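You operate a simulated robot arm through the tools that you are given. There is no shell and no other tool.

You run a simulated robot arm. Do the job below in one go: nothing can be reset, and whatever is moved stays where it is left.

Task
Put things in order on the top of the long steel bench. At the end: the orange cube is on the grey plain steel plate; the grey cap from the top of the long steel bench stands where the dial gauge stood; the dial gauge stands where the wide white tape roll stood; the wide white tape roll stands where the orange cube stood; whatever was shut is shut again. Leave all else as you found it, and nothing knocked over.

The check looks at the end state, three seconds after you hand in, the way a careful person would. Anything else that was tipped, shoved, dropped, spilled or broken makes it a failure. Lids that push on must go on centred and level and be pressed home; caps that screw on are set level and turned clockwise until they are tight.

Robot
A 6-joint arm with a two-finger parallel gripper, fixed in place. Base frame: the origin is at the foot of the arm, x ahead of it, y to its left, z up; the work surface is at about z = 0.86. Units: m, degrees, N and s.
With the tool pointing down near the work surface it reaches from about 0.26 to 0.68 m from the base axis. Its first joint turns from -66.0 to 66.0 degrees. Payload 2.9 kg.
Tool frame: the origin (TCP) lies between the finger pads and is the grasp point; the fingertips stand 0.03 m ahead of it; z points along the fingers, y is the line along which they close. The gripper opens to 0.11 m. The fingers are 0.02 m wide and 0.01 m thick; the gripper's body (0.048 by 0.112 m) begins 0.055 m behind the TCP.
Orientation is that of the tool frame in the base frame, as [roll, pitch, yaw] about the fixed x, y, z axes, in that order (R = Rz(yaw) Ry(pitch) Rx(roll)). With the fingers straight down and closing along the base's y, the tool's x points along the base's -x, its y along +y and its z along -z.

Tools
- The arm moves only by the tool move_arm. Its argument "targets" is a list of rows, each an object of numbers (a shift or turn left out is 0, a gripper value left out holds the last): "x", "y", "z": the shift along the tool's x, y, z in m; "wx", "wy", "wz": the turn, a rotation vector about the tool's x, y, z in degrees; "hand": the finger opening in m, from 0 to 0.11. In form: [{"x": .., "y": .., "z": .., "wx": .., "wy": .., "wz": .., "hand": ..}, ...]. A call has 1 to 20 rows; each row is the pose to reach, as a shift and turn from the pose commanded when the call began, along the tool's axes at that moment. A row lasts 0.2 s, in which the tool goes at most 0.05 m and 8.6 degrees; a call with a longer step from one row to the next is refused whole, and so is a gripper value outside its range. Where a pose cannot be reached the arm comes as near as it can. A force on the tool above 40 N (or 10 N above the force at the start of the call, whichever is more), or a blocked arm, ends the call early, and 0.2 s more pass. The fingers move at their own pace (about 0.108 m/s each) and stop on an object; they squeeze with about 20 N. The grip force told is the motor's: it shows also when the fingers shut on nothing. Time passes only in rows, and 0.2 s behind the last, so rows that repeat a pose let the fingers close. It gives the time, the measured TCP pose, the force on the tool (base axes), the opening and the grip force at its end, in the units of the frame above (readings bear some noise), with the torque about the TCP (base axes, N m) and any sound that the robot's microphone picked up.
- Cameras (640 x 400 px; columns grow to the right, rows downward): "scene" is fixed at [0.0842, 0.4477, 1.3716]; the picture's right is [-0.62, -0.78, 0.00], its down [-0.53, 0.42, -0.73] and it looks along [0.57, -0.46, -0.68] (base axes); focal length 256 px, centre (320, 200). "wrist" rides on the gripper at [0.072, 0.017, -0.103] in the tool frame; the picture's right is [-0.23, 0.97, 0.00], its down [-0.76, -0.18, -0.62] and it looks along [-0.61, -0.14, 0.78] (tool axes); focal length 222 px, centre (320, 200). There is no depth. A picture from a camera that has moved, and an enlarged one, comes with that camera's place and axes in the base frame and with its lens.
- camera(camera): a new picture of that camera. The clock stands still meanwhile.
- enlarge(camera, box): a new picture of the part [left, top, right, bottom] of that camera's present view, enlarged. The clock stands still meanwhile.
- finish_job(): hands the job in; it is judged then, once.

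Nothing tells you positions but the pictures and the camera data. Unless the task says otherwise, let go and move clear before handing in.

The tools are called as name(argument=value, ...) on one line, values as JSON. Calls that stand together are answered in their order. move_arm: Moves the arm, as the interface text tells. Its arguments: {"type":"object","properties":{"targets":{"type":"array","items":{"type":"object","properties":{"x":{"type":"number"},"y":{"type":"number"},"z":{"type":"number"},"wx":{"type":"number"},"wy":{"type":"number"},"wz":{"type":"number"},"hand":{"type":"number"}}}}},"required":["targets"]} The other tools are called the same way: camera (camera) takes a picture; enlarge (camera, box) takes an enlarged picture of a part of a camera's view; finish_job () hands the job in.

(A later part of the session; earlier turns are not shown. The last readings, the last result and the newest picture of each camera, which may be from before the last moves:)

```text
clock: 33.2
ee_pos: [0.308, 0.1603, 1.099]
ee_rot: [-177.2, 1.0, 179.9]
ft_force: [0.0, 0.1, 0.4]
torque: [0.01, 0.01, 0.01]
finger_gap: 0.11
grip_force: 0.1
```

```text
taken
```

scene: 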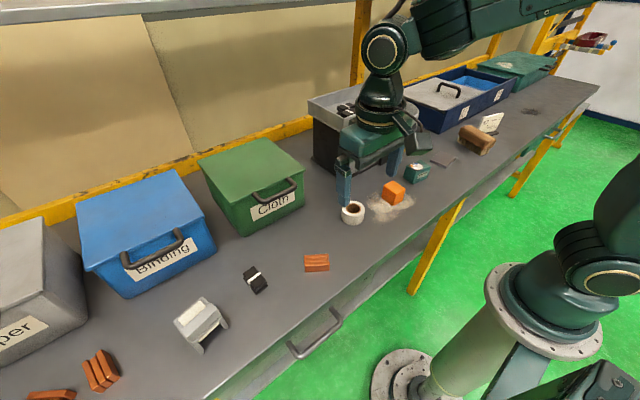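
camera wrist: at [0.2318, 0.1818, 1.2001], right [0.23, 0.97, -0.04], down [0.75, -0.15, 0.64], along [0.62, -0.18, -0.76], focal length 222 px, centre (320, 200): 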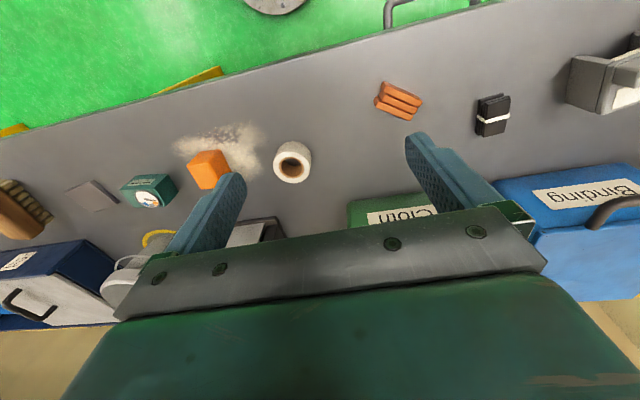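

enlarge(camera="scene", box=[190, 125, 320, 245])

enlarge(camera="scene", box=[460, 30, 640, 150])

enlarge(camera="scene", box=[70, 160, 220, 305])

```text
3.33 times, centred on (255, 185) of scene
camera zoom: at [0.0842, 0.4477, 1.3716], right [-0.62, -0.78, 0.0], down [-0.53, 0.42, -0.73], along [0.57, -0.46, -0.68], focal length 853 px, centre (537, 250)
```

zoom: 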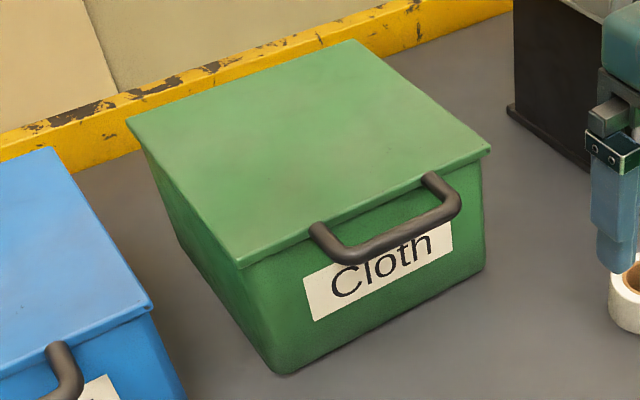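

```text
3.33 times, centred on (550, 90) of scene
camera zoom: at [0.0842, 0.4477, 1.3716], right [-0.62, -0.78, 0.0], down [-0.53, 0.42, -0.73], along [0.57, -0.46, -0.68], focal length 853 px, centre (-447, 567)
```

zoom: 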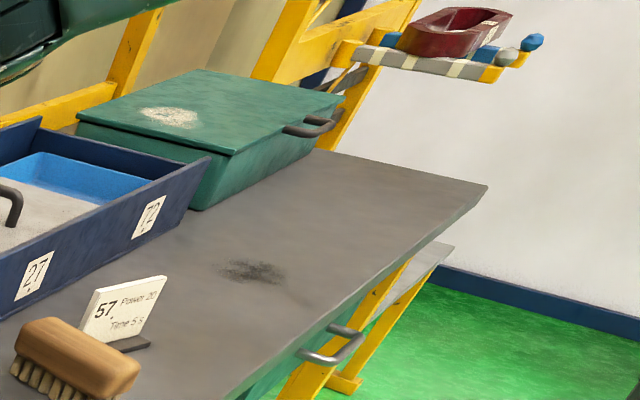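

```text
2.76 times, centred on (145, 232) of scene
camera zoom: at [0.0842, 0.4477, 1.3716], right [-0.62, -0.78, 0.0], down [-0.53, 0.42, -0.73], along [0.57, -0.46, -0.68], focal length 706 px, centre (803, 110)
```

zoom: 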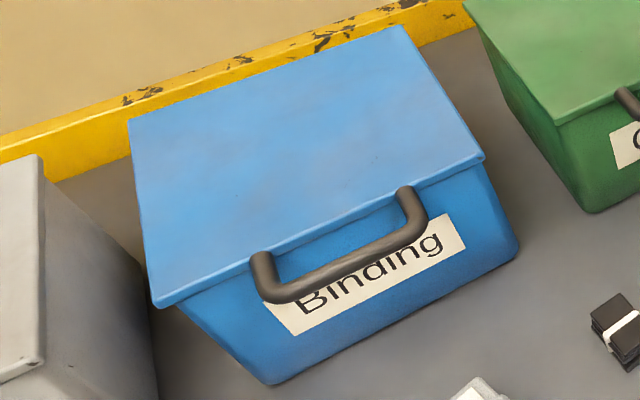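

enlarge(camera="wrist", box=[140, 110, 340, 230])

enlarge(camera="wrist", box=[0, 130, 200, 330])

```text
3.20 times, centred on (240, 170) of wrist
camera zoom: at [0.2318, 0.1818, 1.2001], right [0.23, 0.97, -0.04], down [0.75, -0.15, 0.64], along [0.62, -0.18, -0.76], focal length 711 px, centre (576, 296)
```

zoom: 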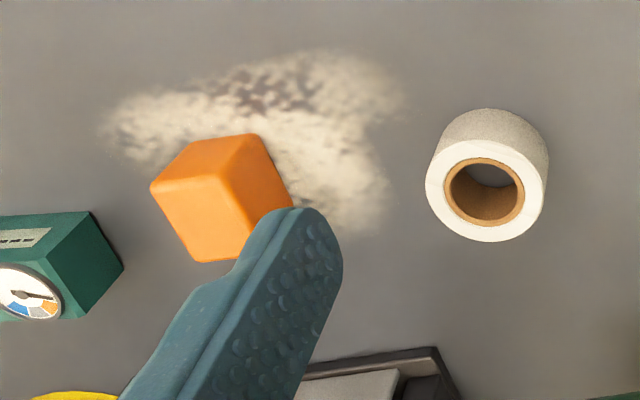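

```text
2.00 times, centred on (100, 230) of wrist
camera zoom: at [0.2318, 0.1818, 1.2001], right [0.23, 0.97, -0.04], down [0.75, -0.15, 0.64], along [0.62, -0.18, -0.76], focal length 444 px, centre (760, 140)
```

zoom: 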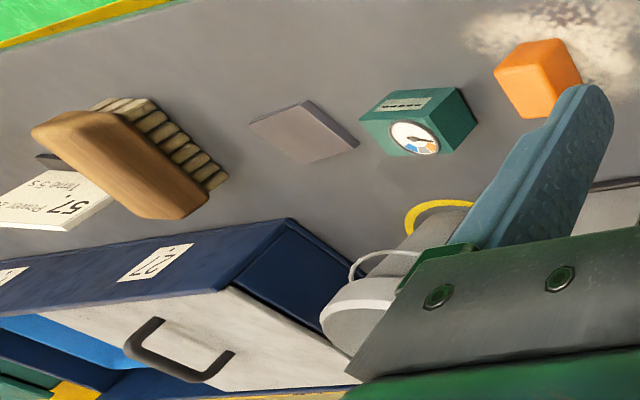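

No cap is visible anywhere, so it must be in something shut; I'll open the Cloth bin later. First come the visible pieces, beginning with a hover over the cube at about (0.386, -0.07).

move_arm(targets=[{"x": -0.01, "y": -0.03, "wx": -1, "wy": 0.5}, {"x": -0.02, "y": -0.07, "wx": -2, "wy": 1}, {"x": -0.03, "y": -0.11, "wx": -2.8, "wy": 1}, {"x": -0.045, "y": -0.15, "wx": -2.8, "wy": 1}, {"x": -0.06, "y": -0.19, "wx": -2.8, "wy": 1}, {"x": -0.078, "y": -0.23, "wx": -2.8, "wy": 1}, {"x": -0.078, "y": -0.23, "z": 0.04, "wx": -2.8, "wy": 1}, {"x": -0.078, "y": -0.23, "z": 0.06, "wx": -2.8, "wy": 1}, {"x": -0.078, "y": -0.23, "z": 0.06, "wx": -2.8, "wy": 1}])

camera(camera="wrist")

enlarge(camera="wrist", box=[220, 20, 420, 160])

```text
clock: 35.2
ee_pos: [0.3857, -0.0709, 1.0524]
ee_rot: [180.0, -0.2, 179.9]
ft_force: [0.5, 0.4, -1.1]
torque: [0.02, 0.02, -0.03]
finger_gap: 0.1101
grip_force: 0.0
```

```text
taken
camera wrist: at [0.3127, -0.0541, 1.1549], right [0.23, 0.97, 0.0], down [0.76, -0.18, 0.62], along [0.6, -0.14, -0.78], focal length 222 px, centre (320, 200)
```

wrist: 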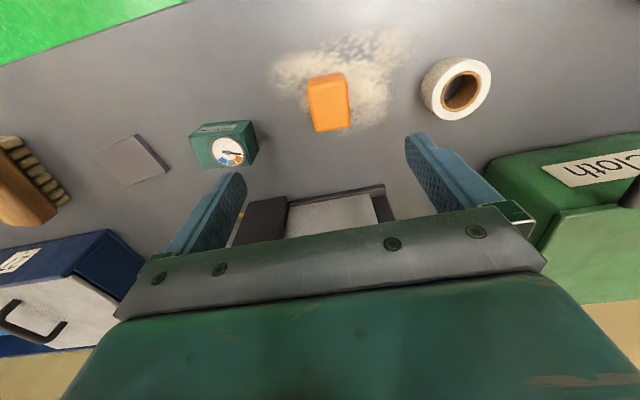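

```text
2.86 times, centred on (320, 90) of wrist
camera zoom: at [0.3127, -0.0541, 1.1549], right [0.23, 0.97, 0.0], down [0.76, -0.18, 0.62], along [0.6, -0.14, -0.78], focal length 635 px, centre (320, 514)
```

zoom: 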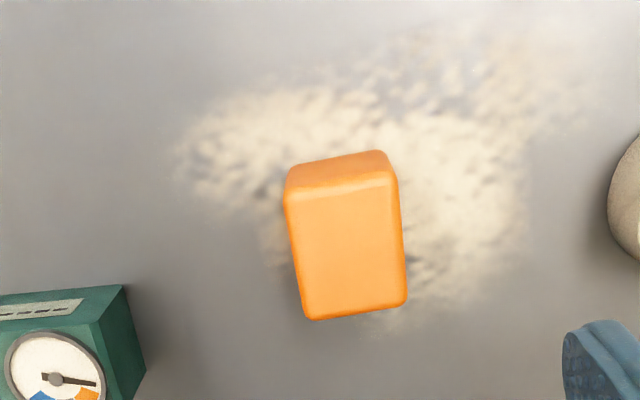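

The cube is centred near (0.385, -0.060), about 44 mm on a side and turned about -6°. I'll lower over it and grip it.

move_arm(targets=[{"y": 0.011, "wz": 6}, {"y": 0.011, "z": 0.04, "wz": 6}, {"y": 0.011, "z": 0.08, "wz": 6}, {"y": 0.011, "z": 0.115, "wz": 6}, {"y": 0.011, "z": 0.135, "wz": 6}, {"y": 0.011, "z": 0.145, "wz": 6}, {"y": 0.011, "z": 0.155, "wz": 6}, {"y": 0.011, "z": 0.155, "wz": 6}])

camera(camera="wrist")

enlarge(camera="scene", box=[320, 110, 480, 220])

```text
clock: 37.0
ee_pos: [0.3861, -0.0621, 0.8965]
ee_rot: [-179.8, -0.2, 173.8]
ft_force: [0.3, 0.2, 0.7]
torque: [-0.02, -0.03, 0.03]
finger_gap: 0.1098
grip_force: 0.1
```

```text
taken
camera wrist: at [0.3137, -0.0377, 0.9993], right [0.33, 0.94, 0.0], down [0.74, -0.26, 0.62], along [0.59, -0.21, -0.78], focal length 222 px, centre (320, 200)
```

wrist: 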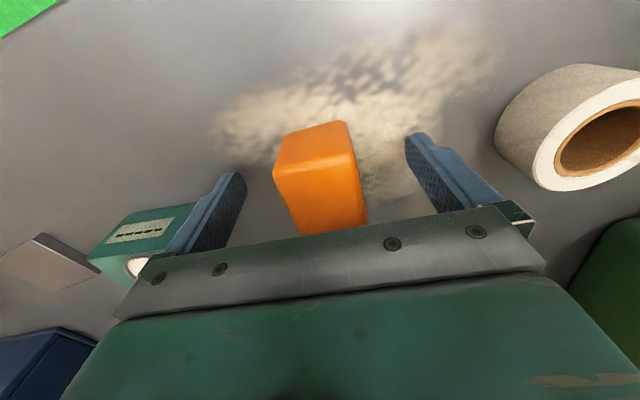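

```text
3.64 times, centred on (400, 165) of scene
camera zoom: at [0.0842, 0.4477, 1.3716], right [-0.62, -0.78, 0.0], down [-0.53, 0.42, -0.73], along [0.57, -0.46, -0.68], focal length 930 px, centre (29, 327)
```

zoom: 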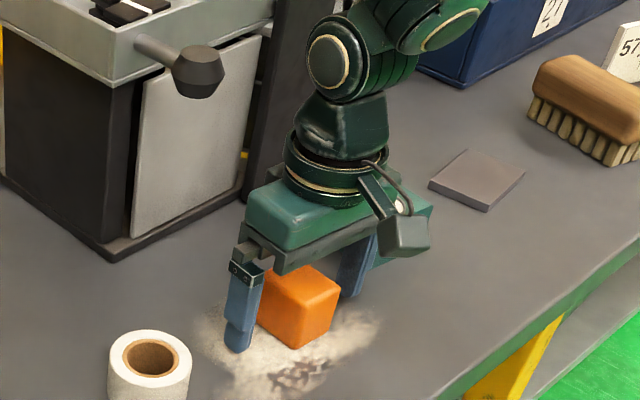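

move_arm(targets=[{"hand": 0.08}, {"hand": 0.05}, {"hand": 0.02}, {"hand": 0.02}, {"hand": 0.02}])

camera(camera="wrist")

```text
clock: 38.2
ee_pos: [0.3844, -0.0616, 0.8963]
ee_rot: [-179.9, -0.1, 173.9]
ft_force: [-0.2, -0.5, 0.5]
torque: [0.04, -0.02, 0.01]
finger_gap: 0.0416
grip_force: 20.1
```

```text
taken
camera wrist: at [0.3137, -0.0377, 0.9995], right [0.33, 0.94, 0.0], down [0.74, -0.26, 0.62], along [0.59, -0.21, -0.78], focal length 222 px, centre (320, 200)
```

wrist: 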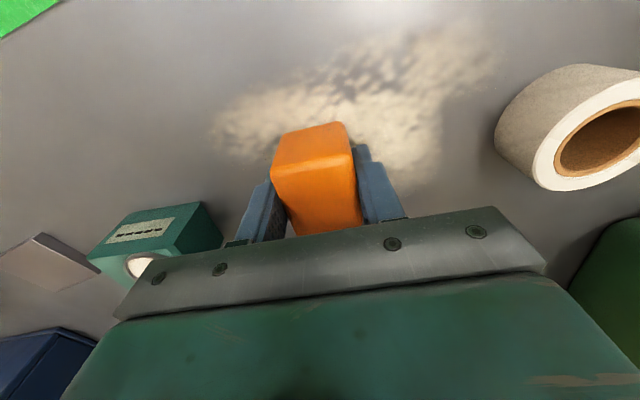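

The cube is gripped, 41.6 mm across. I'll lift it and carry it above the plate for a closer look.

move_arm(targets=[{"z": -0.02}, {"z": -0.05}, {"z": -0.09}, {"z": -0.13}, {"z": -0.14}])

move_arm(targets=[{"y": -0.03}, {"y": -0.06}, {"y": -0.09}, {"y": -0.12}, {"y": -0.15}, {"y": -0.18}, {"y": -0.21}, {"y": -0.24}, {"y": -0.27}, {"y": -0.27}])

camera(camera="wrist")

camera(camera="scene")

```text
clock: 39.4
ee_pos: [0.3845, -0.0599, 1.0362]
ee_rot: [-179.9, -0.1, 173.8]
ft_force: [0.3, 0.6, -1.3]
torque: [0.02, 0.0, -0.02]
finger_gap: 0.0417
grip_force: 20.0
```

```text
clock: 41.6
ee_pos: [0.3549, -0.3302, 1.0372]
ee_rot: [-180.0, -0.1, 173.9]
ft_force: [0.1, 0.0, -0.7]
torque: [-0.04, -0.03, -0.01]
finger_gap: 0.0417
grip_force: 20.3
```

```text
taken
camera wrist: at [0.284, -0.3066, 1.1408], right [0.33, 0.94, 0.0], down [0.74, -0.26, 0.62], along [0.59, -0.21, -0.78], focal length 222 px, centre (320, 200)
```

wrist: 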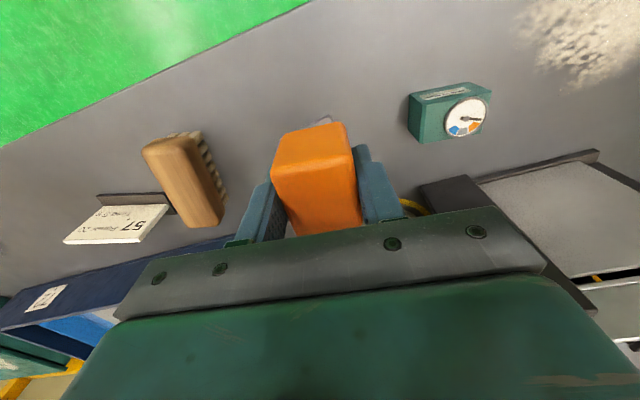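

```text
taken
```

scene: 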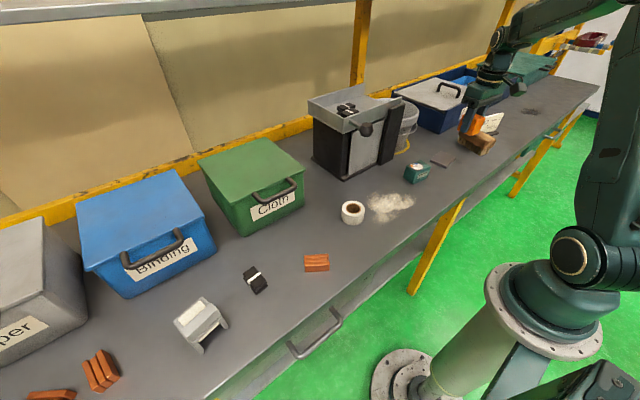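

enlarge(camera="scene", box=[400, 100, 520, 190])

```text
4.44 times, centred on (460, 145) of scene
camera zoom: at [0.0842, 0.4477, 1.3716], right [-0.62, -0.78, 0.0], down [-0.53, 0.42, -0.73], along [0.57, -0.46, -0.68], focal length 1137 px, centre (-302, 444)
```

zoom: 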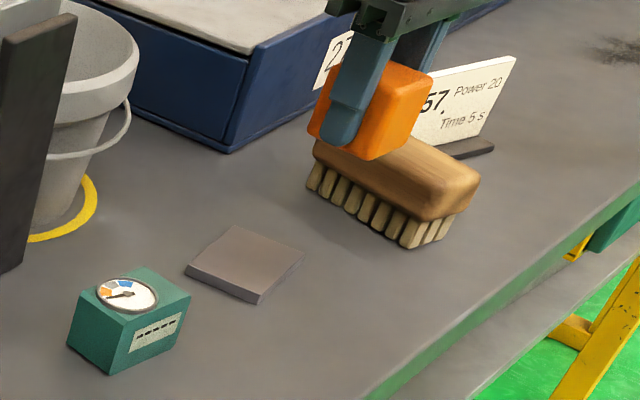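

The plate's centre works out at about (0.4025, -0.360), top near z = 0.87 and turned about +6°. I'll bring the cube over it, turn it to match and lower.

move_arm(targets=[{"x": -0.02, "y": -0.01, "wz": -4}, {"x": -0.04, "y": -0.02, "wz": -8}, {"x": -0.0505, "y": -0.0246, "wz": -12}, {"x": -0.0505, "y": -0.0246, "z": 0.04, "wz": -12}, {"x": -0.0505, "y": -0.0246, "z": 0.08, "wz": -12}, {"x": -0.0505, "y": -0.0246, "z": 0.105, "wz": -12}, {"x": -0.0505, "y": -0.0246, "z": 0.105, "wz": -12}])

camera(camera="wrist")

enlarge(camera="scene", box=[400, 100, 520, 190])

```text
clock: 43.2
ee_pos: [0.4051, -0.3617, 0.9347]
ee_rot: [180.0, -0.1, -174.0]
ft_force: [-0.7, 0.3, -1.0]
torque: [0.0, -0.02, 0.03]
finger_gap: 0.0417
grip_force: 19.8
```

```text
taken
camera wrist: at [0.3298, -0.3516, 1.0362], right [0.13, 0.99, 0.0], down [0.78, -0.1, 0.62], along [0.62, -0.08, -0.78], focal length 222 px, centre (320, 200)
```

wrist: 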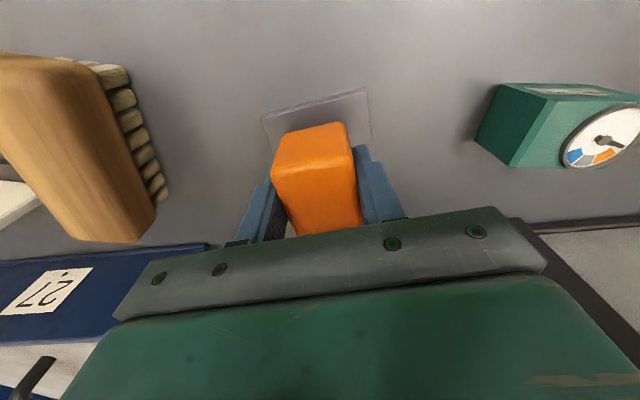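

```text
4.44 times, centred on (460, 145) of scene
camera zoom: at [0.0842, 0.4477, 1.3716], right [-0.62, -0.78, 0.0], down [-0.53, 0.42, -0.73], along [0.57, -0.46, -0.68], focal length 1137 px, centre (-302, 444)
```

zoom: 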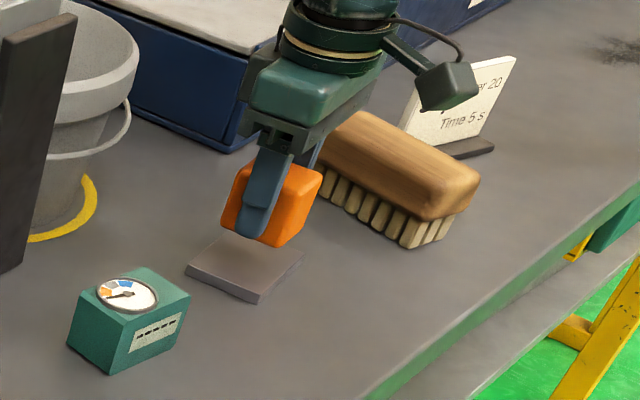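

move_arm(targets=[{"x": 0.001, "z": 0.012}, {"x": 0.001, "z": 0.02}, {"x": 0.001, "z": 0.024}, {"x": 0.001, "z": 0.027}, {"x": 0.001, "z": 0.028}])

enlarge(camera="scene", box=[400, 100, 520, 190])

```text
clock: 44.4
ee_pos: [0.4032, -0.3608, 0.9043]
ee_rot: [-179.8, 0.1, -174.1]
ft_force: [0.1, 2.0, 13.8]
torque: [0.2, -0.02, -0.04]
finger_gap: 0.0418
grip_force: 20.6
```

```text
4.44 times, centred on (460, 145) of scene
camera zoom: at [0.084, 0.4479, 1.3715], right [-0.62, -0.78, 0.0], down [-0.53, 0.42, -0.73], along [0.57, -0.46, -0.68], focal length 1137 px, centre (-302, 444)
```

zoom: 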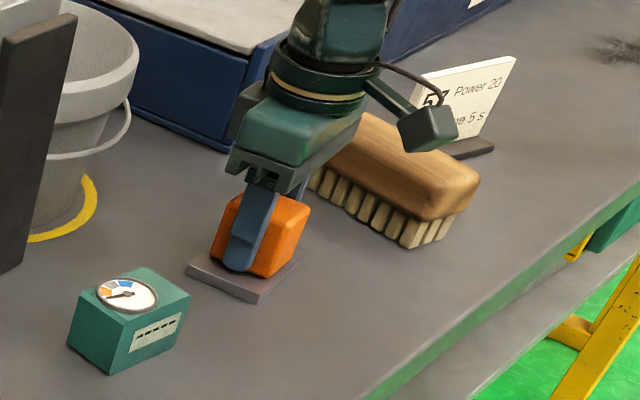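

Contact was felt (13.8 N). I'll ease off slightly, open and rise.

move_arm(targets=[{"z": -0.001}, {"z": -0.001, "hand": 0.05}, {"z": -0.001, "hand": 0.065}, {"z": -0.001, "hand": 0.07}, {"z": -0.001, "hand": 0.07}])

move_arm(targets=[{"z": -0.02}, {"z": -0.05}, {"z": -0.09}, {"z": -0.12}, {"z": -0.12}])

camera(camera="wrist")

enlarge(camera="scene", box=[400, 100, 520, 190])

```text
clock: 45.6
ee_pos: [0.4031, -0.3603, 0.9046]
ee_rot: [180.0, -0.1, -174.0]
ft_force: [-0.2, -0.7, -0.8]
torque: [0.02, 0.02, -0.05]
finger_gap: 0.0699
grip_force: 0.1
```

```text
clock: 46.8
ee_pos: [0.401, -0.36, 1.025]
ee_rot: [-179.9, -0.1, -174.1]
ft_force: [0.1, 0.0, -0.6]
torque: [-0.02, 0.0, -0.01]
finger_gap: 0.07
grip_force: 0.1
```

```text
taken
camera wrist: at [0.3276, -0.3516, 1.1293], right [0.13, 0.99, 0.0], down [0.78, -0.1, 0.62], along [0.62, -0.08, -0.78], focal length 222 px, centre (320, 200)
```

wrist: 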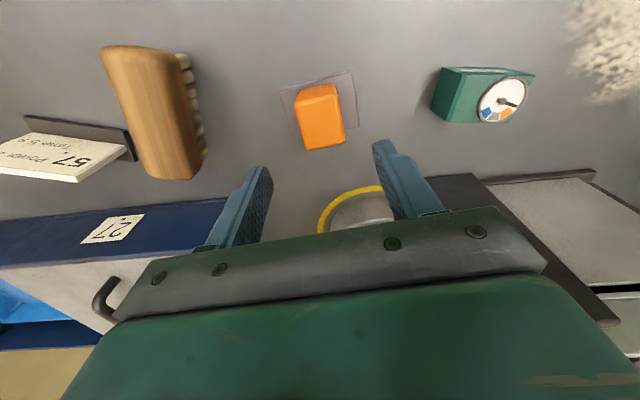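

```text
4.44 times, centred on (460, 145) of scene
camera zoom: at [0.0842, 0.4477, 1.3716], right [-0.62, -0.78, 0.0], down [-0.53, 0.42, -0.73], along [0.57, -0.46, -0.68], focal length 1137 px, centre (-302, 444)
```

zoom: 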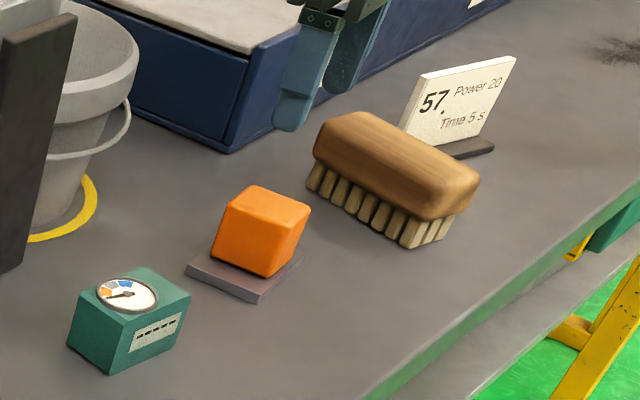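

The cube sits centred on the plate. Next is the tape roll, so I'll go over it, keeping well clear of the hopper knob.

move_arm(targets=[{"x": 0.015, "y": 0.03, "wz": 1}, {"x": 0.02, "y": 0.07, "wz": 2}, {"x": 0.02, "y": 0.11, "wz": 3}, {"x": 0.02, "y": 0.15, "wz": 4}, {"x": 0.02, "y": 0.19, "wz": 5}, {"x": 0.02, "y": 0.23, "wz": 6}, {"x": 0.02, "y": 0.27, "wz": 6}, {"x": 0.015, "y": 0.31, "wz": 6}, {"x": 0.01, "y": 0.35, "wz": 6}, {"x": 0.005, "y": 0.39, "wz": 6}, {"x": -0.0095, "y": 0.434, "wz": 6, "hand": 0.09}, {"x": -0.0095, "y": 0.434, "wz": 6, "hand": 0.09}])

camera(camera="wrist")

enlarge(camera="wrist", box=[240, 50, 400, 180])

enlarge(camera="scene", box=[320, 130, 460, 240])

```text
clock: 49.4
ee_pos: [0.3686, 0.0737, 1.025]
ee_rot: [-180.0, -0.2, 179.8]
ft_force: [0.2, 0.0, 0.0]
torque: [-0.02, -0.01, 0.01]
finger_gap: 0.0898
grip_force: 0.1
```

```text
taken
camera wrist: at [0.295, 0.0913, 1.128], right [0.23, 0.97, 0.0], down [0.76, -0.18, 0.62], along [0.6, -0.14, -0.78], focal length 222 px, centre (320, 200)
```

wrist: 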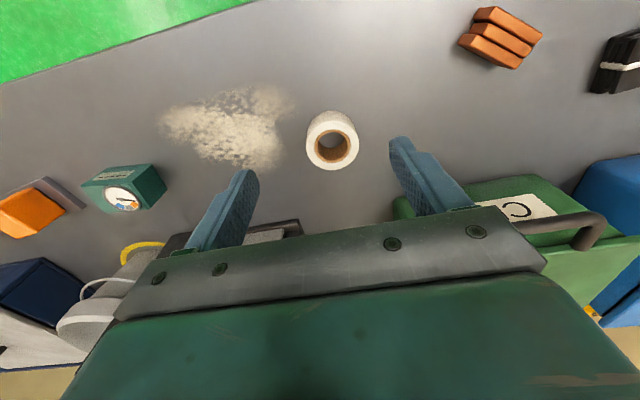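

```text
3.08 times, centred on (320, 115) of wrist
camera zoom: at [0.295, 0.0913, 1.128], right [0.23, 0.97, 0.0], down [0.76, -0.18, 0.62], along [0.6, -0.14, -0.78], focal length 684 px, centre (320, 462)
```

zoom: 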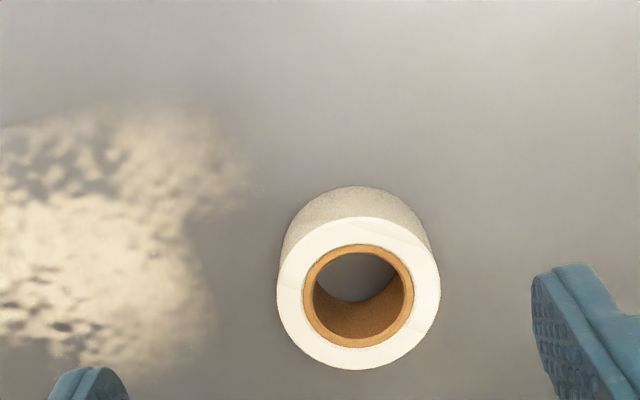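

```text
3.64 times, centred on (390, 185) of scene
camera zoom: at [0.0842, 0.4477, 1.3716], right [-0.62, -0.78, 0.0], down [-0.53, 0.42, -0.73], along [0.57, -0.46, -0.68], focal length 930 px, centre (66, 254)
```

zoom: 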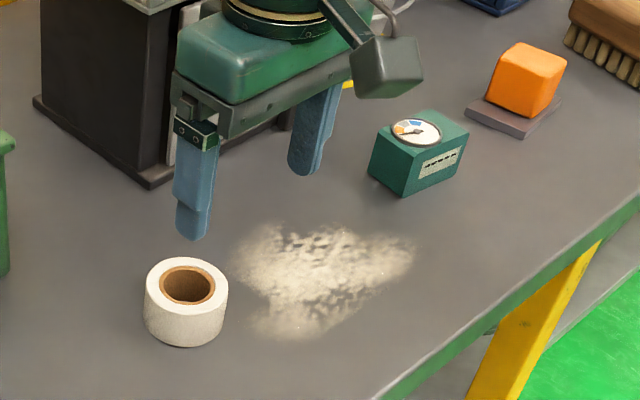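

The tape roll is centred near (0.404, 0.080), about 56 mm across and 29 mm high. I'll lower over it and grip it.

move_arm(targets=[{"x": -0.02, "y": 0.004}, {"x": -0.0354, "y": 0.0063}, {"x": -0.0354, "y": 0.0063, "z": 0.04}, {"x": -0.0354, "y": 0.0063, "z": 0.08}, {"x": -0.0354, "y": 0.0063, "z": 0.11}, {"x": -0.0354, "y": 0.0063, "z": 0.125}, {"x": -0.0354, "y": 0.0063, "z": 0.13}, {"x": -0.0354, "y": 0.0063, "z": 0.13}])

camera(camera="wrist")

```text
clock: 51.2
ee_pos: [0.4032, 0.0784, 0.8939]
ee_rot: [-180.0, -0.1, 179.9]
ft_force: [-0.4, 0.0, 0.3]
torque: [0.02, 0.03, -0.02]
finger_gap: 0.0901
grip_force: 0.2
```

```text
taken
camera wrist: at [0.3297, 0.0953, 0.9971], right [0.23, 0.97, 0.0], down [0.76, -0.18, 0.62], along [0.6, -0.14, -0.78], focal length 222 px, centre (320, 200)
```

wrist: 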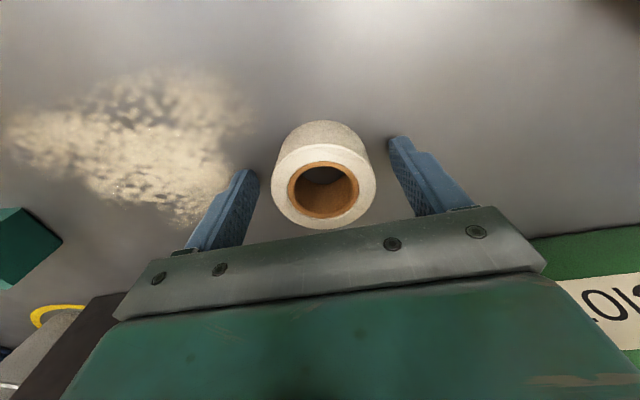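

move_arm(targets=[{"y": 0.0015, "x": -0.001}, {"y": 0.0015, "x": -0.001, "hand": 0.07}, {"y": 0.0015, "x": -0.001, "hand": 0.05}, {"y": 0.0015, "x": -0.001, "hand": 0.04}, {"y": 0.0015, "x": -0.001, "hand": 0.04}, {"y": 0.0015, "x": -0.001, "hand": 0.04}])

move_arm(targets=[{"z": -0.02}, {"z": -0.05}, {"z": -0.08}, {"z": -0.08}])

camera(camera="wrist")

```text
clock: 52.6
ee_pos: [0.4035, 0.0801, 0.8944]
ee_rot: [180.0, -0.1, 179.9]
ft_force: [0.6, 1.0, -0.9]
torque: [0.01, 0.04, 0.02]
finger_gap: 0.058
grip_force: 20.5
```

```text
clock: 53.6
ee_pos: [0.4048, 0.082, 0.9733]
ee_rot: [-180.0, -0.1, 179.9]
ft_force: [0.3, -0.7, -1.8]
torque: [-0.01, 0.03, 0.01]
finger_gap: 0.0585
grip_force: 20.1
```

```text
taken
camera wrist: at [0.3314, 0.0981, 1.0772], right [0.23, 0.97, 0.0], down [0.76, -0.18, 0.62], along [0.6, -0.14, -0.78], focal length 222 px, centre (320, 200)
```

wrist: 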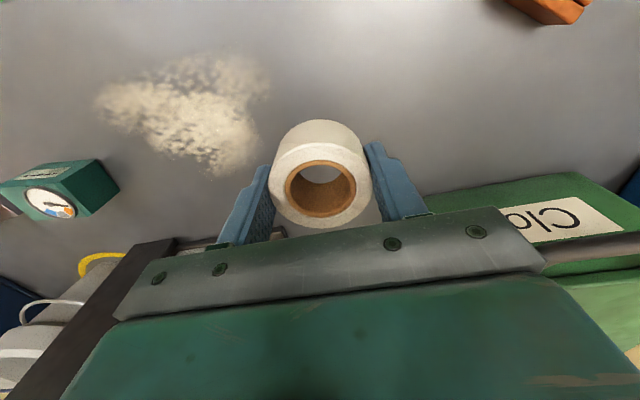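

move_arm(targets=[{"x": 0.021, "y": -0.01}, {"x": 0.021, "y": -0.04}, {"x": 0.021, "y": -0.07}, {"x": 0.021, "y": -0.1}, {"x": 0.021, "y": -0.13}, {"x": 0.021, "y": -0.143}, {"x": 0.021, "y": -0.143, "z": 0.03}, {"x": 0.021, "y": -0.143, "z": 0.055}, {"x": 0.021, "y": -0.143, "z": 0.065}, {"x": 0.021, "y": -0.143, "z": 0.065}])

camera(camera="wrist")

enlarge(camera="scene", box=[320, 130, 460, 240])

```text
clock: 55.8
ee_pos: [0.3827, -0.0614, 0.9095]
ee_rot: [180.0, -0.1, 180.0]
ft_force: [0.2, -0.4, -0.9]
torque: [0.02, 0.04, 0.01]
finger_gap: 0.0585
grip_force: 20.1
```

```text
taken
camera wrist: at [0.3094, -0.0449, 1.0133], right [0.23, 0.97, 0.0], down [0.76, -0.18, 0.62], along [0.6, -0.14, -0.78], focal length 222 px, centre (320, 200)
```

wrist: 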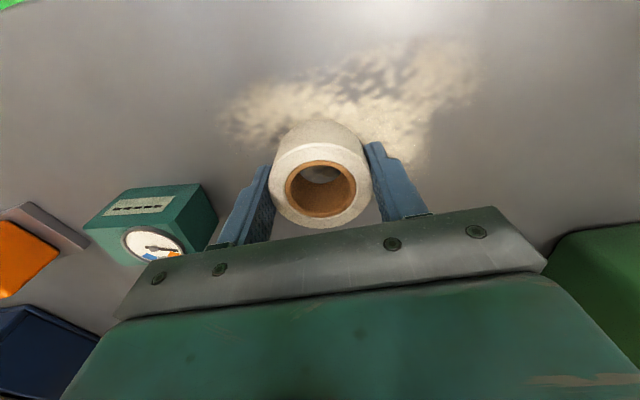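

```text
3.64 times, centred on (390, 185) of scene
camera zoom: at [0.0842, 0.4477, 1.3716], right [-0.62, -0.78, 0.0], down [-0.53, 0.42, -0.73], along [0.57, -0.46, -0.68], focal length 930 px, centre (66, 254)
```

zoom: 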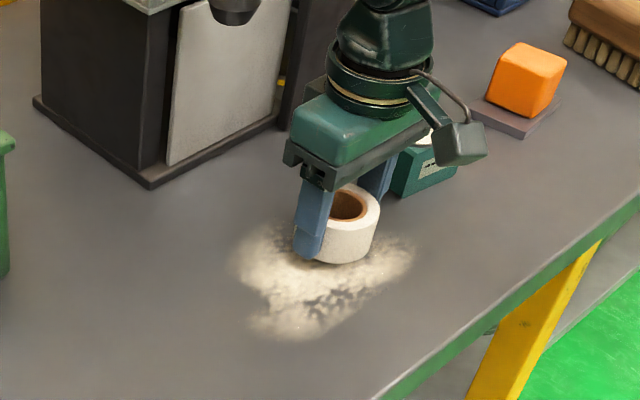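

move_arm(targets=[{"x": -0.001, "z": 0.008}, {"x": -0.001, "z": 0.012}, {"x": -0.001, "z": 0.014}, {"x": -0.001, "z": 0.015}, {"x": -0.001, "z": 0.016}])

```text
clock: 57.0
ee_pos: [0.3851, -0.0622, 0.8941]
ee_rot: [179.9, -0.1, 179.9]
ft_force: [-1.3, 0.6, 7.6]
torque: [0.1, 0.16, -0.01]
finger_gap: 0.0588
grip_force: 20.1
```

move_arm(targets=[{"z": -0.0005}, {"z": -0.0005, "hand": 0.07}, {"z": -0.0005, "hand": 0.085}, {"z": -0.0005, "hand": 0.085}])

move_arm(targets=[{"z": -0.02}, {"z": -0.05}, {"z": -0.09}, {"z": -0.13}, {"z": -0.13}])

camera(camera="wrist")

enlarge(camera="scene", box=[320, 130, 460, 240])

enlarge(camera="wrist", box=[120, 60, 400, 220])

```text
clock: 58.0
ee_pos: [0.384, -0.062, 0.893]
ee_rot: [180.0, -0.2, 179.9]
ft_force: [-0.2, 0.3, 0.7]
torque: [-0.03, -0.01, 0.02]
finger_gap: 0.0852
grip_force: 0.1
```

```text
clock: 59.2
ee_pos: [0.3833, -0.0654, 1.0226]
ee_rot: [179.9, -0.1, 179.9]
ft_force: [-0.3, -0.5, 1.0]
torque: [-0.03, -0.03, 0.0]
finger_gap: 0.085
grip_force: 0.0
```

```text
taken
camera wrist: at [0.3108, -0.0487, 1.128], right [0.23, 0.97, 0.0], down [0.76, -0.18, 0.62], along [0.6, -0.14, -0.78], focal length 222 px, centre (320, 200)
```

wrist: 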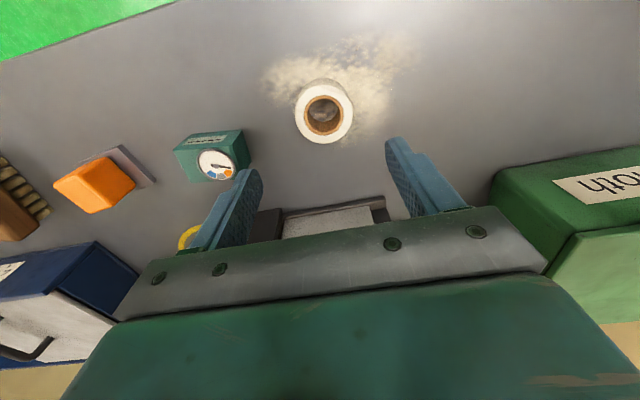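

```text
3.64 times, centred on (390, 185) of scene
camera zoom: at [0.0842, 0.4477, 1.3716], right [-0.62, -0.78, 0.0], down [-0.53, 0.42, -0.73], along [0.57, -0.46, -0.68], focal length 930 px, centre (66, 254)
```

zoom: 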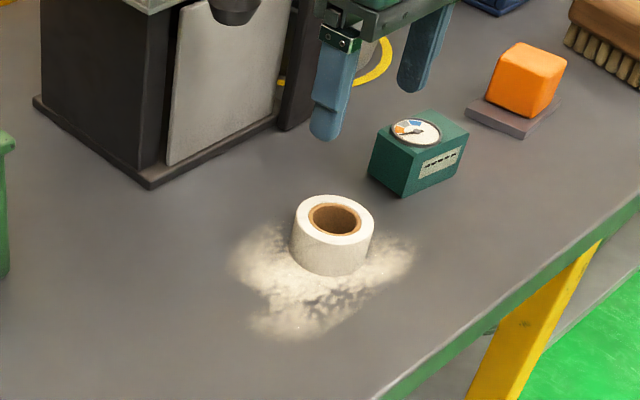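

```text
2.29 times, centred on (260, 140) of wrist
camera zoom: at [0.3108, -0.0487, 1.128], right [0.23, 0.97, 0.0], down [0.76, -0.18, 0.62], along [0.6, -0.14, -0.78], focal length 508 px, centre (457, 337)
```

zoom: 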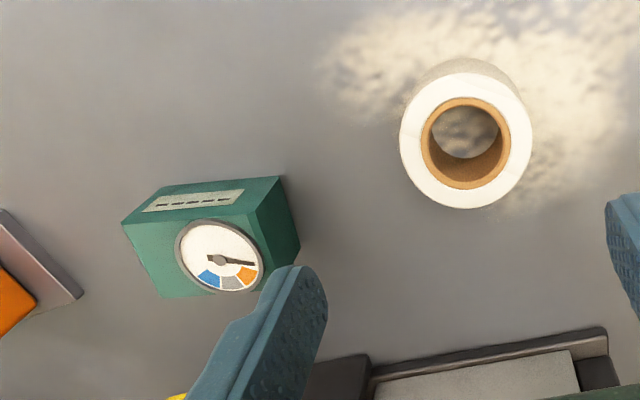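

The tape roll now stands where the cube was. Next is the gauge, near (0.405, -0.201) and turned about -8°; I'll hover over it to measure.

move_arm(targets=[{"x": 0.01, "y": -0.03, "wz": 2}, {"x": 0.012, "y": -0.07, "wz": 4}, {"x": 0.012, "y": -0.11, "wz": 7}, {"x": 0.012, "y": -0.138, "wz": 8.5, "hand": 0.1}, {"x": 0.012, "y": -0.138, "wz": 8.5, "hand": 0.1}])

camera(camera="wrist")

enlarge(camera="wrist", box=[220, 60, 420, 200])

enlarge(camera="scene", box=[380, 130, 480, 210])

```text
clock: 60.4
ee_pos: [0.3704, -0.2012, 1.0229]
ee_rot: [-179.9, -0.1, 171.4]
ft_force: [-0.8, -0.7, -0.5]
torque: [-0.01, -0.01, 0.03]
finger_gap: 0.1001
grip_force: 0.0
```

```text
taken
camera wrist: at [0.3008, -0.1744, 1.1279], right [0.37, 0.93, 0.0], down [0.73, -0.29, 0.62], along [0.58, -0.23, -0.78], focal length 222 px, centre (320, 200)
```

wrist: 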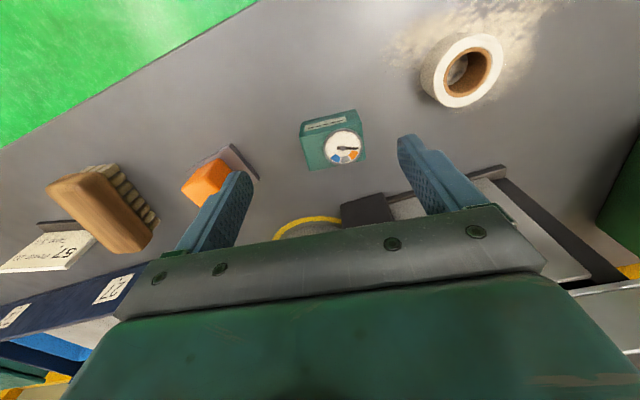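

```text
2.86 times, centred on (320, 130) of wrist
camera zoom: at [0.3008, -0.1744, 1.1279], right [0.37, 0.93, 0.0], down [0.73, -0.29, 0.62], along [0.58, -0.23, -0.78], focal length 635 px, centre (320, 400)
```

zoom: 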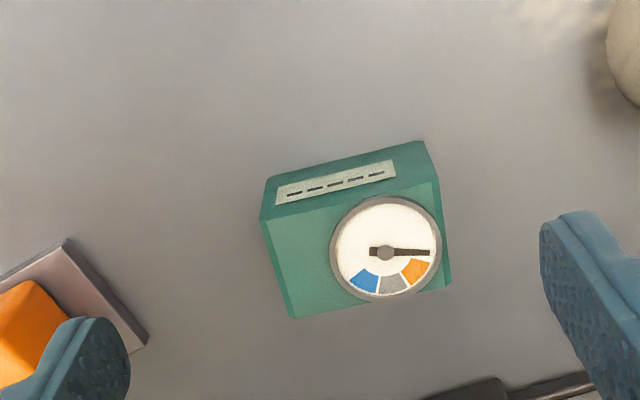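

```text
5.00 times, centred on (430, 170) of scene
camera zoom: at [0.0842, 0.4477, 1.3716], right [-0.62, -0.78, 0.0], down [-0.53, 0.42, -0.73], along [0.57, -0.46, -0.68], focal length 1279 px, centre (-230, 350)
```

zoom: 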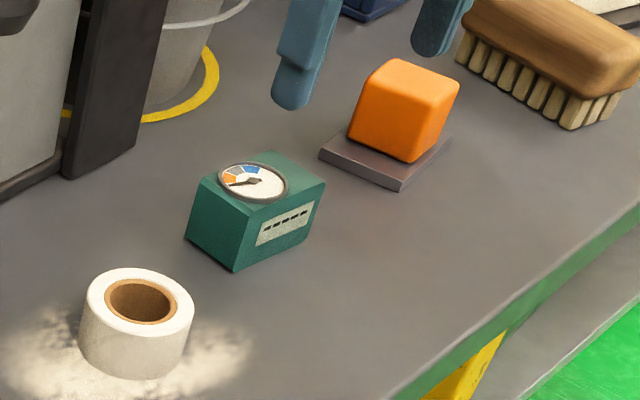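

The gauge is centred near (0.408, -0.200), 66 by 45 mm and about 40 mm high. I'll lower and check before closing.

move_arm(targets=[{"x": -0.02, "y": 0.004}, {"x": -0.037, "y": 0.0066}, {"x": -0.037, "y": 0.0066, "z": 0.04}, {"x": -0.037, "y": 0.0066, "z": 0.08}, {"x": -0.037, "y": 0.0066, "z": 0.11}, {"x": -0.037, "y": 0.0066, "z": 0.123}, {"x": -0.037, "y": 0.0066, "z": 0.128}, {"x": -0.037, "y": 0.0066, "z": 0.128}])

camera(camera="wrist")

enlarge(camera="scene", box=[380, 130, 480, 210])

```text
clock: 62.2
ee_pos: [0.4075, -0.2011, 0.8961]
ee_rot: [-179.9, -0.1, 171.4]
ft_force: [0.4, -0.2, 0.4]
torque: [-0.01, -0.04, -0.02]
finger_gap: 0.1
grip_force: 0.0
```

```text
taken
camera wrist: at [0.3386, -0.1733, 0.9991], right [0.37, 0.93, 0.0], down [0.73, -0.29, 0.62], along [0.58, -0.23, -0.78], focal length 222 px, centre (320, 200)
```

wrist: 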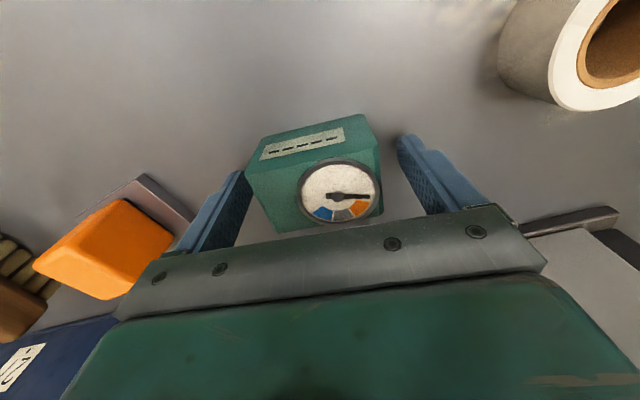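

```text
5.00 times, centred on (430, 170) of scene
camera zoom: at [0.0842, 0.4477, 1.3716], right [-0.62, -0.78, 0.0], down [-0.53, 0.42, -0.73], along [0.57, -0.46, -0.68], focal length 1279 px, centre (-230, 350)
```

zoom: 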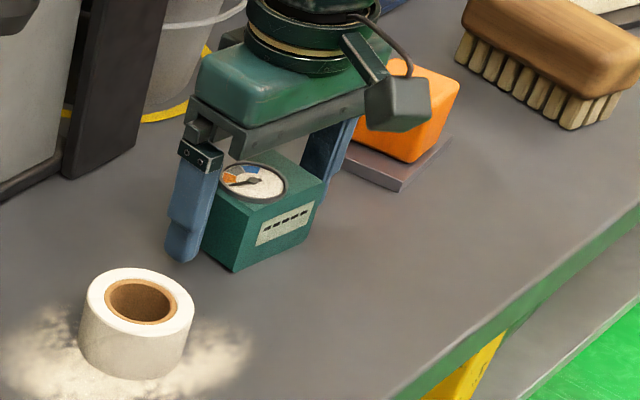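

move_arm(targets=[{"hand": 0.08}, {"hand": 0.06}, {"hand": 0.05}, {"hand": 0.05}, {"hand": 0.05}])

camera(camera="wrist")

```text
clock: 63.4
ee_pos: [0.4095, -0.2001, 0.8963]
ee_rot: [-179.9, 0.0, 171.4]
ft_force: [0.4, 0.5, -1.1]
torque: [0.02, -0.04, 0.01]
finger_gap: 0.0659
grip_force: 19.8
```

```text
taken
camera wrist: at [0.3386, -0.1733, 0.9993], right [0.37, 0.93, 0.0], down [0.73, -0.29, 0.62], along [0.58, -0.23, -0.78], focal length 222 px, centre (320, 200)
```

wrist: 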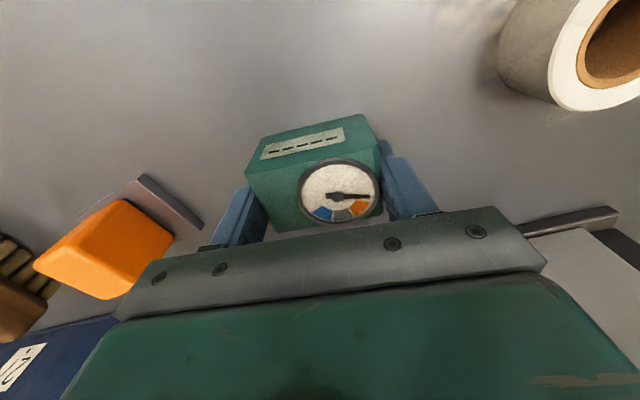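

The gauge is gripped squarely. I'll lift it and carry it past the knob to the tape's old spot at (0.404, 0.080).

move_arm(targets=[{"z": -0.02}, {"z": -0.05}, {"z": -0.08}, {"z": -0.1}, {"x": 0.025, "y": 0.02, "z": -0.1}, {"x": 0.05, "y": 0.043, "z": -0.1}, {"x": 0.057, "y": 0.08, "z": -0.1}, {"x": 0.063, "y": 0.12, "z": -0.1}, {"x": 0.069, "y": 0.16, "z": -0.1}, {"x": 0.073, "y": 0.19, "z": -0.1}, {"x": 0.0769, "y": 0.221, "z": -0.1}, {"x": 0.062, "y": 0.25, "z": -0.1}, {"x": 0.0463, "y": 0.2771, "z": -0.1}, {"x": 0.0463, "y": 0.2771, "z": -0.07}, {"x": 0.0463, "y": 0.2771, "z": -0.04}, {"x": 0.0463, "y": 0.2771, "z": -0.02}, {"x": 0.0463, "y": 0.2771, "z": -0.02}])

camera(camera="wrist")

enlarge(camera="scene", box=[290, 130, 450, 250])

```text
clock: 67.0
ee_pos: [0.4054, 0.0805, 0.9156]
ee_rot: [-179.9, -0.1, 171.5]
ft_force: [0.5, -0.2, -2.0]
torque: [-0.01, -0.02, 0.03]
finger_gap: 0.0659
grip_force: 20.4
```

```text
taken
camera wrist: at [0.3358, 0.1075, 1.0191], right [0.37, 0.93, 0.0], down [0.73, -0.29, 0.62], along [0.58, -0.23, -0.78], focal length 222 px, centre (320, 200)
```

wrist: 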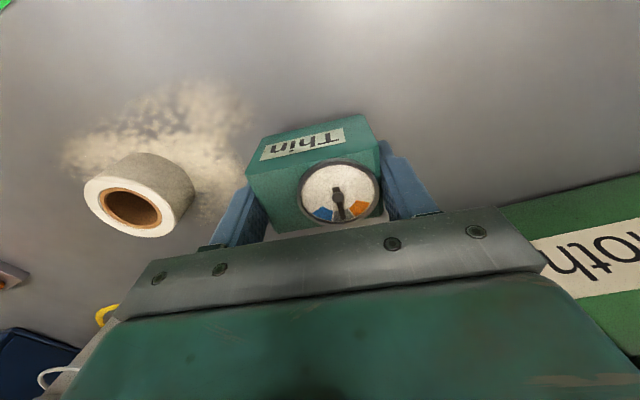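

```text
3.33 times, centred on (370, 190) of scene
camera zoom: at [0.0842, 0.4477, 1.3716], right [-0.62, -0.78, 0.0], down [-0.53, 0.42, -0.73], along [0.57, -0.46, -0.68], focal length 853 px, centre (153, 233)
```

zoom: 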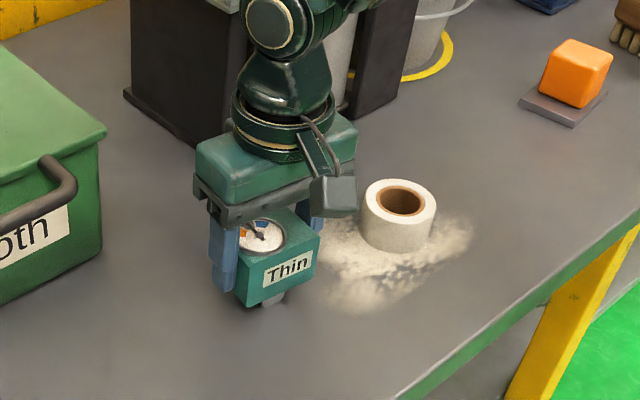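

The gauge's label changed to "Thin" when lifted, and there is something grey under it. I'll look closer before lowering.

enlarge(camera="scene", box=[330, 180, 390, 230])

enlarge(camera="wrist", box=[220, 100, 420, 240])

enlarge(camera="scene", box=[380, 130, 480, 210])

```text
8.00 times, centred on (360, 205) of scene
camera zoom: at [0.0842, 0.4477, 1.3716], right [-0.62, -0.78, 0.0], down [-0.53, 0.42, -0.73], along [0.57, -0.46, -0.68], focal length 2046 px, centre (0, 160)
```

zoom: 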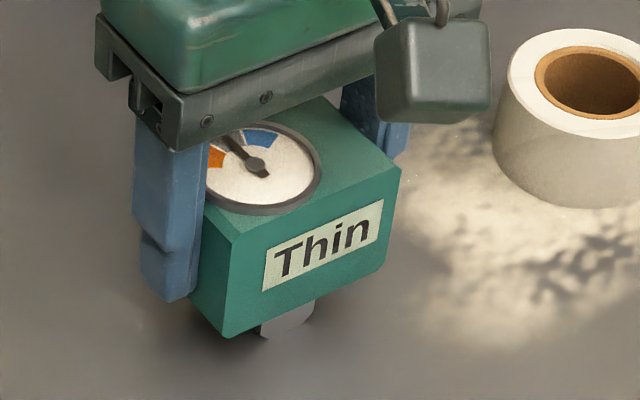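

```text
2.86 times, centred on (320, 170) of wrist
camera zoom: at [0.3358, 0.1075, 1.0191], right [0.37, 0.93, 0.0], down [0.73, -0.29, 0.62], along [0.58, -0.23, -0.78], focal length 635 px, centre (320, 286)
```

zoom: 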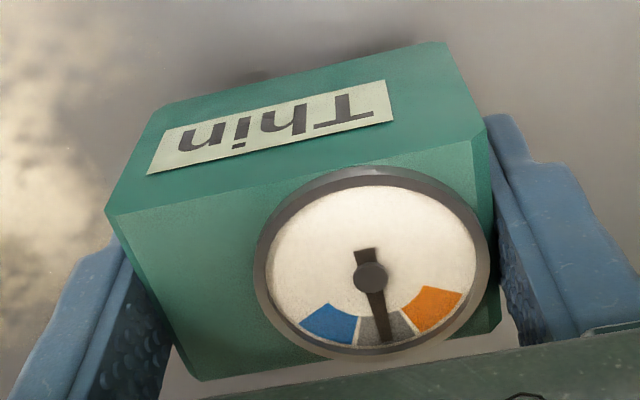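

```text
5.00 times, centred on (430, 170) of scene
camera zoom: at [0.0842, 0.4477, 1.3716], right [-0.62, -0.78, 0.0], down [-0.53, 0.42, -0.73], along [0.57, -0.46, -0.68], focal length 1279 px, centre (-230, 350)
```

zoom: 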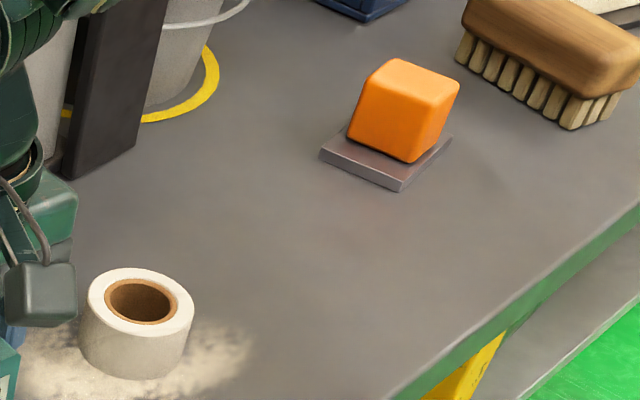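

The grey foot is a plunger on the underside of the gauge, as the bench under it was bare. I'll lower the gauge onto the spot.

move_arm(targets=[{"x": 0.0005, "z": 0.008}, {"x": 0.0005, "z": 0.014}, {"x": 0.0005, "z": 0.017}, {"x": 0.0005, "z": 0.019}, {"x": 0.0005, "z": 0.02}, {"x": 0.0005, "z": 0.02}])

enlarge(camera="scene", box=[320, 170, 400, 240])

enlarge(camera="wrist", box=[220, 100, 420, 240])

```text
clock: 68.4
ee_pos: [0.4043, 0.0817, 0.8951]
ee_rot: [-180.0, -0.1, 171.4]
ft_force: [-2.4, -0.6, 2.4]
torque: [0.1, 0.0, 0.02]
finger_gap: 0.0661
grip_force: 19.9
```

```text
5.71 times, centred on (360, 205) of scene
camera zoom: at [0.0842, 0.4476, 1.3716], right [-0.62, -0.78, 0.0], down [-0.53, 0.42, -0.73], along [0.57, -0.46, -0.68], focal length 1462 px, centre (91, 171)
```

zoom: 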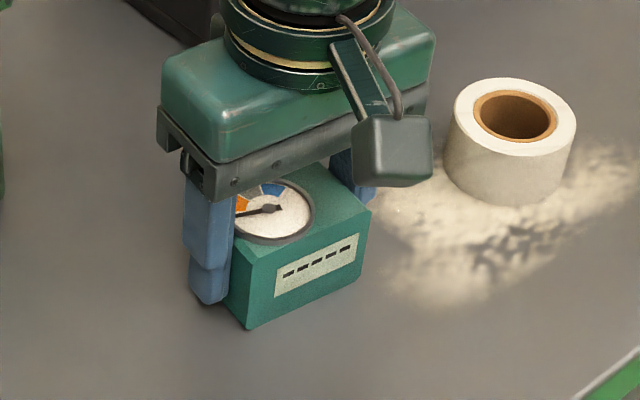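

```text
2.86 times, centred on (320, 170) of wrist
camera zoom: at [0.335, 0.1087, 0.9993], right [0.37, 0.93, 0.0], down [0.73, -0.29, 0.62], along [0.58, -0.23, -0.78], focal length 635 px, centre (320, 286)
```

zoom: 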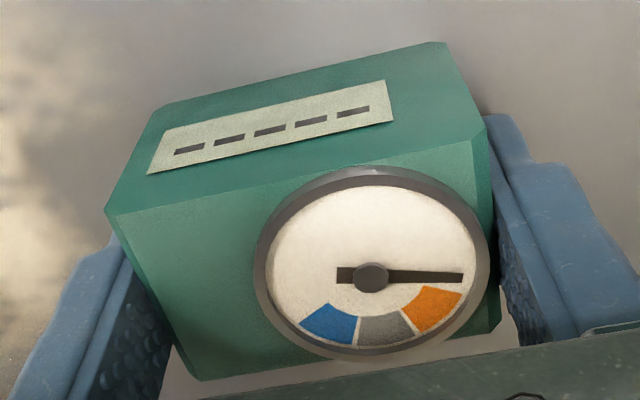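

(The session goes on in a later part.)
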